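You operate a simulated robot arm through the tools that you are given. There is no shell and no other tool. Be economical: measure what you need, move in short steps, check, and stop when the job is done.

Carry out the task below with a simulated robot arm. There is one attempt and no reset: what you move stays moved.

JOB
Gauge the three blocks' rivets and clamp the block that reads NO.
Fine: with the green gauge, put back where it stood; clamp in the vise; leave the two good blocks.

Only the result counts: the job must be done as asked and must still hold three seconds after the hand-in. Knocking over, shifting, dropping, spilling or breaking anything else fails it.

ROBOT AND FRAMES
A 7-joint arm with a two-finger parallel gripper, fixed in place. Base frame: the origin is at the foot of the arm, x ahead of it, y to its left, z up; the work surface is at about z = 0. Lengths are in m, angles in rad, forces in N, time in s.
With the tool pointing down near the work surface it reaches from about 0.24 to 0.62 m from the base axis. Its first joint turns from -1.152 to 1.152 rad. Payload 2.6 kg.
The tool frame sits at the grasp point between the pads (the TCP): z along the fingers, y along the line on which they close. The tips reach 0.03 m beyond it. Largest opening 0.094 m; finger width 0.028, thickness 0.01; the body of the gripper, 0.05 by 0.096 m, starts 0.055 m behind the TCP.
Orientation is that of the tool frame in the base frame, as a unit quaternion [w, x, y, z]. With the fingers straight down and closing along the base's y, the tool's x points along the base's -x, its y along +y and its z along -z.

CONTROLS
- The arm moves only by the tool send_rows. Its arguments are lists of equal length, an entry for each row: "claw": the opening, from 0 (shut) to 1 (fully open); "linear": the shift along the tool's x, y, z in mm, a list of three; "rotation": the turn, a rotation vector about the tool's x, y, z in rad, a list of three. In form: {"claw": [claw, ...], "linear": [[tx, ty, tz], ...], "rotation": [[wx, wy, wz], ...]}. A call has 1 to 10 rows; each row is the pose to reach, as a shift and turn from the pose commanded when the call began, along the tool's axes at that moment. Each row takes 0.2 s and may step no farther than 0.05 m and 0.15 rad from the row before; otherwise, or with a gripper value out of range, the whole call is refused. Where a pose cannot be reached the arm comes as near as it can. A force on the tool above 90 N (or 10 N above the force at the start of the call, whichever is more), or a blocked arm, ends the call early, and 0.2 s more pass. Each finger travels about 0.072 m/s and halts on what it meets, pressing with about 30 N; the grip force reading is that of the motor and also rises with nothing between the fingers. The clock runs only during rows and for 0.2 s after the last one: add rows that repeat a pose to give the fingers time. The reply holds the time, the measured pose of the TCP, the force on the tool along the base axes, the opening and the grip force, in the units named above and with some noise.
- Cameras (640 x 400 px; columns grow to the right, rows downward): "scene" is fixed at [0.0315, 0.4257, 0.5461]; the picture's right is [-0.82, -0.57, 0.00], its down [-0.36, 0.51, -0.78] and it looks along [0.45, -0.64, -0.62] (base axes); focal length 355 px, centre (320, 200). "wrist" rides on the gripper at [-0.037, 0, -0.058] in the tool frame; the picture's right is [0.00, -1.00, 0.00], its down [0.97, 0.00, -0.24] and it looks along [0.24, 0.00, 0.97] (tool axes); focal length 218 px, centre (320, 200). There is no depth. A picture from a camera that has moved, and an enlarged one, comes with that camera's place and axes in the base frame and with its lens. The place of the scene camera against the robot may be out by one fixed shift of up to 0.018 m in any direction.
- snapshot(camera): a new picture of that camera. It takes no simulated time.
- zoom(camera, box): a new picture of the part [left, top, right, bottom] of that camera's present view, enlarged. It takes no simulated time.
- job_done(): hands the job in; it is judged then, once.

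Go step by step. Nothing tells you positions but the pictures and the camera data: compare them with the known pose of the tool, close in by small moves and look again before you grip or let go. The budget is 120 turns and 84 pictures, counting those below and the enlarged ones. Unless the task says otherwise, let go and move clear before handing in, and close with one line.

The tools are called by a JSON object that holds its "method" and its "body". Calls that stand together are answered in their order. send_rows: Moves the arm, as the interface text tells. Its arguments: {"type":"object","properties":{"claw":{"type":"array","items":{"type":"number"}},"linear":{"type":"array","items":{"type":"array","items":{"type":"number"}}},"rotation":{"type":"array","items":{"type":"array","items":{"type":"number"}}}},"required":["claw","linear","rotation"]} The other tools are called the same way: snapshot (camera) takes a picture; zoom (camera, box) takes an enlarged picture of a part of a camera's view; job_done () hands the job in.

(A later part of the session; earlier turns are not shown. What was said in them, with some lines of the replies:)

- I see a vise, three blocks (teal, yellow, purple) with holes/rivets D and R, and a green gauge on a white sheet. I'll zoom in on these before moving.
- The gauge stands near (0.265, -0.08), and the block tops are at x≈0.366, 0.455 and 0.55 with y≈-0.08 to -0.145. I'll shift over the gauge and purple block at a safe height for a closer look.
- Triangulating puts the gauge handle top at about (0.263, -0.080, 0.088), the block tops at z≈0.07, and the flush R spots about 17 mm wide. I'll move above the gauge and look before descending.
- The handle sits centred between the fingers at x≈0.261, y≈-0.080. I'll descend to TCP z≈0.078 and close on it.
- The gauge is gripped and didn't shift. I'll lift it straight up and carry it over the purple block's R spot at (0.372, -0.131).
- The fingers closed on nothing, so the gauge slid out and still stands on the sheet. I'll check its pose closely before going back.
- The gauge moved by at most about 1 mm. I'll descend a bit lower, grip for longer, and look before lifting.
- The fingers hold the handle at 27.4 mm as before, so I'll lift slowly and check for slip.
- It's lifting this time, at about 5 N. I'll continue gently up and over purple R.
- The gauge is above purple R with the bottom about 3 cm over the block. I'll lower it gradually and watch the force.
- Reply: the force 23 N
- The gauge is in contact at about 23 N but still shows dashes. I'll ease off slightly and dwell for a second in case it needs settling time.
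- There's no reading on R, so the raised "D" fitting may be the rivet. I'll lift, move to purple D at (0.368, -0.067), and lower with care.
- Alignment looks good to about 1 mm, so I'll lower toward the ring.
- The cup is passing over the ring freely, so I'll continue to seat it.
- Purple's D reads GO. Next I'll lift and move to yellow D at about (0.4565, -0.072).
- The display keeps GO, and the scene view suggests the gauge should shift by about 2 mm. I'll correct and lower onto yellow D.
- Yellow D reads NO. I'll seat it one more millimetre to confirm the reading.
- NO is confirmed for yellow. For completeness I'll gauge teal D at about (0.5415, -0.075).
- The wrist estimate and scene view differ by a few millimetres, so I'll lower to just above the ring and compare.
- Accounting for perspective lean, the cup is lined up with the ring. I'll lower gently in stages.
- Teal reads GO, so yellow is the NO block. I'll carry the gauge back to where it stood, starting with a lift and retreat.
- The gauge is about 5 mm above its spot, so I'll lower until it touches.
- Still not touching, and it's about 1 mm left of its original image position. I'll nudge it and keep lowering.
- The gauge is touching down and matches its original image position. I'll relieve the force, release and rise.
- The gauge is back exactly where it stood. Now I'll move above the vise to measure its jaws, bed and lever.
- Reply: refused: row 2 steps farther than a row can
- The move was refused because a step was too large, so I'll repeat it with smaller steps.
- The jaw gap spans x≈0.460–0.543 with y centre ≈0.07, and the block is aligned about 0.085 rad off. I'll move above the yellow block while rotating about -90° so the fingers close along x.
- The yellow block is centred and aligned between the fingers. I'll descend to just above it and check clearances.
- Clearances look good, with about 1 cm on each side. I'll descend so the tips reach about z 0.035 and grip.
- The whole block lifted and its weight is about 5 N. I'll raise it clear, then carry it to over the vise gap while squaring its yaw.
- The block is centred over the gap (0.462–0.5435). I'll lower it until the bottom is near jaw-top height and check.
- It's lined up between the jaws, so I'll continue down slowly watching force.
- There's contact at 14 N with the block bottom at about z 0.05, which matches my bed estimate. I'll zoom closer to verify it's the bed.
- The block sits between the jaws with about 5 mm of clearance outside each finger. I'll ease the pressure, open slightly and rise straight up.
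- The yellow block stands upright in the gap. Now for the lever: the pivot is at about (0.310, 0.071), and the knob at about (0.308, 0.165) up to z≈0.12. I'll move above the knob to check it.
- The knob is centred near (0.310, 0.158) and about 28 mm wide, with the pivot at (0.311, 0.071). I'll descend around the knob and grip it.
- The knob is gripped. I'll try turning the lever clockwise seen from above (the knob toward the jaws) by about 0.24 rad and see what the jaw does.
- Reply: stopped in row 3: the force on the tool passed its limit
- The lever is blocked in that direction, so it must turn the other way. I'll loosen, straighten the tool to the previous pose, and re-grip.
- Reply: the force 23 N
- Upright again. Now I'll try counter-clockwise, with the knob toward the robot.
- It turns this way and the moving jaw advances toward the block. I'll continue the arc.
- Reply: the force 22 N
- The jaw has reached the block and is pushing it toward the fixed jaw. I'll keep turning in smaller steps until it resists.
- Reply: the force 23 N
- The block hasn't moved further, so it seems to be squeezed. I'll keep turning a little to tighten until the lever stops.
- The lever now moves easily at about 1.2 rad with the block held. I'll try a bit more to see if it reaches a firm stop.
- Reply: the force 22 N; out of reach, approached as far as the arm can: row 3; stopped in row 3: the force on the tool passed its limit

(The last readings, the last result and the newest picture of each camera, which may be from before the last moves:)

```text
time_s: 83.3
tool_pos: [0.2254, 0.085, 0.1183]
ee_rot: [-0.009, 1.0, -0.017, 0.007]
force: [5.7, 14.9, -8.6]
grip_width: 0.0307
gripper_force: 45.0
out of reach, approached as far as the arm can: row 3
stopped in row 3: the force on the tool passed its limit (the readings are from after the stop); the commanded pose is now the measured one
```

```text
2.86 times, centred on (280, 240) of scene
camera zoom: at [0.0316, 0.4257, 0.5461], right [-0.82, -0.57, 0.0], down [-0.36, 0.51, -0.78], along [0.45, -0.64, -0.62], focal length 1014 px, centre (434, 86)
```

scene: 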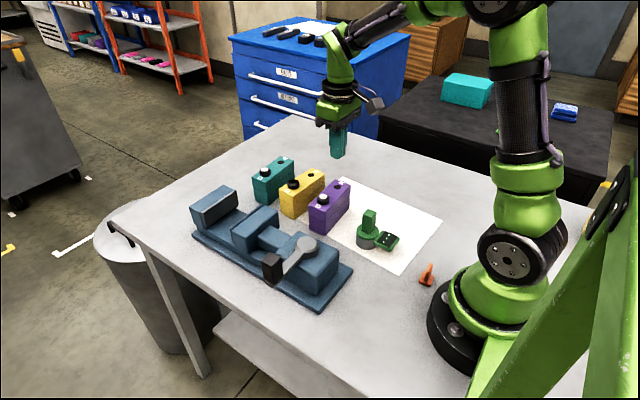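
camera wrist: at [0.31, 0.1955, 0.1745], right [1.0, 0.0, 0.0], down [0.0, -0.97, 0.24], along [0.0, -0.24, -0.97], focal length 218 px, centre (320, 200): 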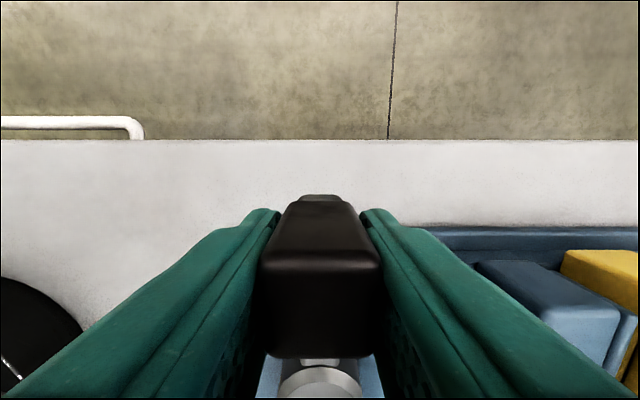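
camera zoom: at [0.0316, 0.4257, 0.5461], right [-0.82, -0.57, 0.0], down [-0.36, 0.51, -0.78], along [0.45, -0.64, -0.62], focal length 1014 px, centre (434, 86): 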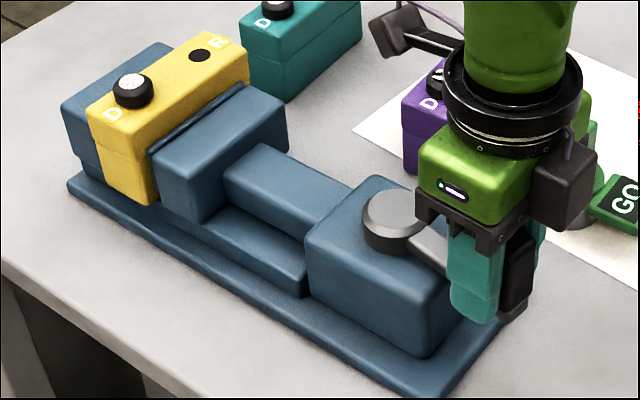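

The lever came to a firm stop at about 1.43 rad. I'll release the knob, rise clear and check that the clamp holds.

{"method": "send_rows", "body": {"claw": [0.3, 0.5, 0.6, 0.6, 0.6, 0.6, 0.6, 0.6], "linear": [[0, 0, 0], [0, 0, 0], [0, 0, 0], [0, 0, -10], [0, 0, -40], [0, 0, -80], [0, 0, -110], [0, 0, -110]], "rotation": [[0, 0, 0], [0, 0, 0], [0, 0, 0], [0, 0, 0], [0, 0, 0], [0, 0, 0], [0, 0, 0], [0, 0, 0]]}}

{"method": "snapshot", "body": {"camera": "scene"}}

```text
time_s: 85.2
tool_pos: [0.2242, 0.0825, 0.2297]
ee_rot: [-0.008, 1.0, -0.017, 0.007]
force: [0.0, 1.0, 0.8]
grip_width: 0.0562
gripper_force: 0.1
```

```text
8 pictures are left
```

scene: 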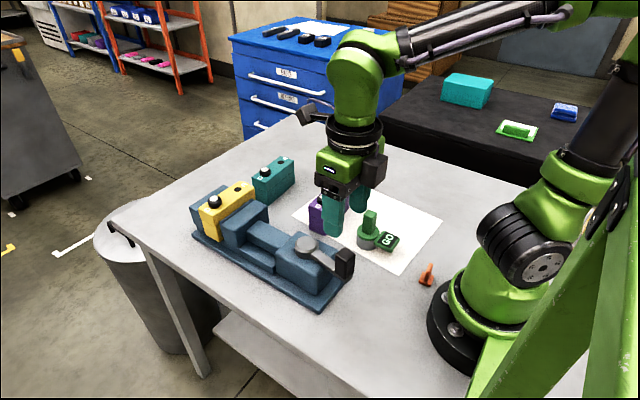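

The lever stayed put. I'll zoom on the clamped block and the rest of the table.

{"method": "zoom", "body": {"camera": "scene", "box": [180, 165, 280, 260]}}

{"method": "zoom", "body": {"camera": "scene", "box": [230, 140, 450, 310]}}

```text
4.21 times, centred on (230, 212) of scene
camera zoom: at [0.0315, 0.4257, 0.5461], right [-0.82, -0.57, 0.0], down [-0.36, 0.51, -0.78], along [0.45, -0.64, -0.62], focal length 1495 px, centre (699, 147)
```

zoom: 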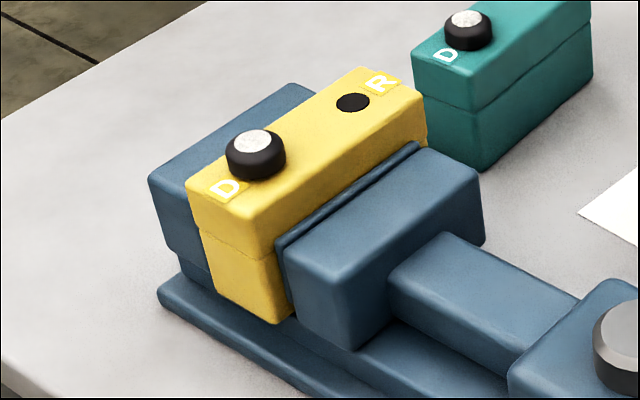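

```text
2.35 times, centred on (340, 225) of scene
camera zoom: at [0.0315, 0.4257, 0.5461], right [-0.82, -0.57, 0.0], down [-0.36, 0.51, -0.78], along [0.45, -0.64, -0.62], focal length 835 px, centre (273, 141)
```

zoom: 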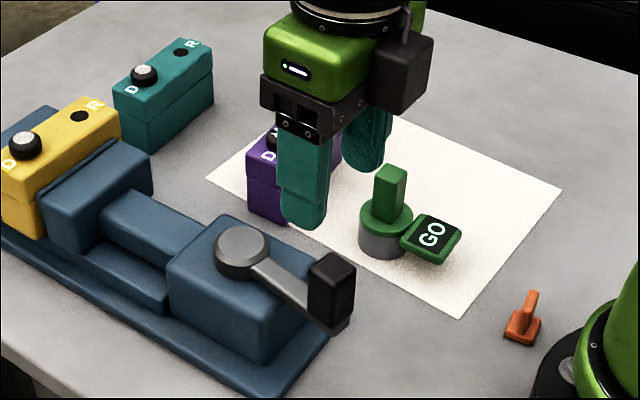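

It looks clamped. One overhead look will confirm contact with both jaws.

{"method": "send_rows", "body": {"claw": [0.6, 0.6, 0.6, 0.6, 0.6, 0.6, 0.6], "linear": [[30, 0, -10], [65, 0, -20], [105, 0, -30], [145, 0, -40], [185, 0, -40], [220, 0, -40], [220, 0, -40]], "rotation": [[0, 0, 0], [0, 0, 0], [0, 0, 0], [0, 0, 0], [0, 0, 0], [0, 0, 0], [0, 0, 0]]}}

{"method": "snapshot", "body": {"camera": "wrist"}}

```text
time_s: 86.8
tool_pos: [0.2674, 0.1006, 0.24]
ee_rot: [-0.008, 1.0, -0.018, 0.008]
force: [0.4, -0.2, -0.5]
grip_width: 0.0566
gripper_force: 0.0
out of reach, approached as far as the arm can: row 2, 3, 4, 5, 6, 7
```

```text
5 pictures are left
camera wrist: at [0.2291, 0.1013, 0.2975], right [0.04, 1.0, 0.01], down [0.97, -0.04, 0.26], along [0.26, 0.01, -0.97], focal length 218 px, centre (320, 200)
```

wrist: 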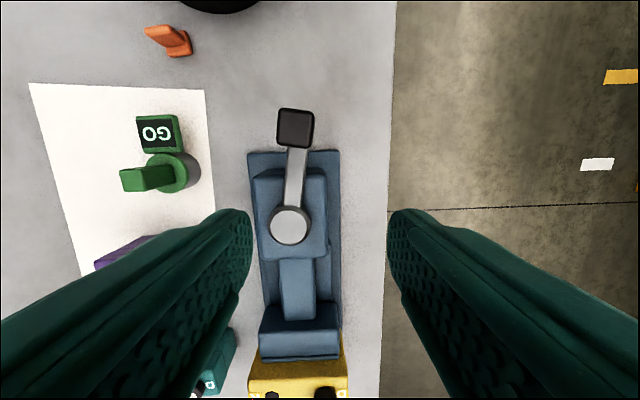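

The wrist's yaw limit blocked that move. I'll rotate back by about 1.4 rad first, then move over the vise.

{"method": "send_rows", "body": {"claw": [0.6, 0.6, 0.6, 0.6, 0.6, 0.6, 0.6, 0.6, 0.6, 0.6], "linear": [[0, 0, 0], [0, 0, -5], [0, 0, -10], [0, 0, -15], [0, 0, -20], [0, 0, -25], [0, 0, -30], [0, 0, -30], [0, 0, -30], [0, 0, -30]], "rotation": [[0, 0, 0.14], [0, 0, 0.28], [0, 0, 0.42], [0, 0, 0.56], [0, 0, 0.7], [0, 0, 0.84], [0, 0, 0.98], [0, 0, 1.12], [0, 0, 1.26], [0, 0, 1.4]]}}

```text
time_s: 89.0
tool_pos: [0.2712, 0.0919, 0.2689]
ee_rot: [-0.011, 0.753, -0.658, 0.0]
force: [-0.5, 0.6, 0.1]
grip_width: 0.0562
gripper_force: 0.0
```

{"method": "send_rows", "body": {"claw": [0.6, 0.6, 0.6, 0.6, 0.6, 0.6, 0.6], "linear": [[4, -30, 0], [9, -70, 0], [14, -110, 0], [20, -150, 0], [25, -190, 0], [29, -218, 0], [29, -218, 0]], "rotation": [[0, 0, 0], [0, 0, 0], [0, 0, 0], [0, 0, 0], [0, 0, 0], [0, 0, 0], [0, 0, 0]]}}

{"method": "snapshot", "body": {"camera": "wrist"}}

```text
time_s: 90.5
tool_pos: [0.4913, 0.09, 0.2742]
ee_rot: [-0.011, 0.754, -0.657, 0.001]
force: [-0.7, 0.5, 1.1]
grip_width: 0.0566
gripper_force: 0.1
```

```text
4 pictures are left
camera wrist: at [0.4851, 0.1269, 0.3321], right [0.99, 0.14, 0.02], down [0.13, -0.97, 0.23], along [0.05, -0.22, -0.97], focal length 218 px, centre (320, 200)
```

wrist: 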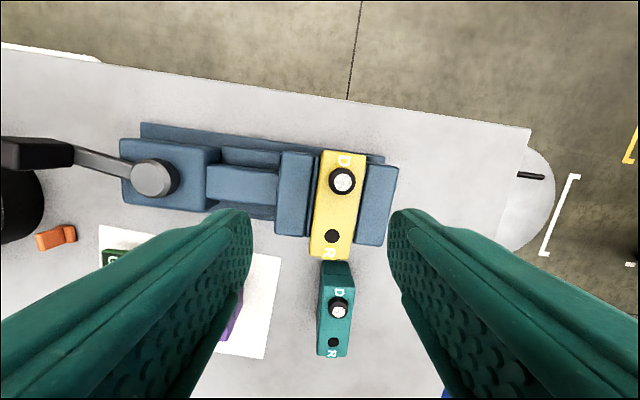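

The yellow block is held tight between both jaws. The gauge is back on its spot, teal and purple are undisturbed, and the arm is clear, so I'm handing in.

{"method": "job_done", "body": {}}

```text
The job is handed in.
```

I gauged all three blocks at their D fittings: purple and teal read GO, and yellow read NO. Yellow is clamped in the vise, the gauge is back on its spot, and the two good blocks were left in place.
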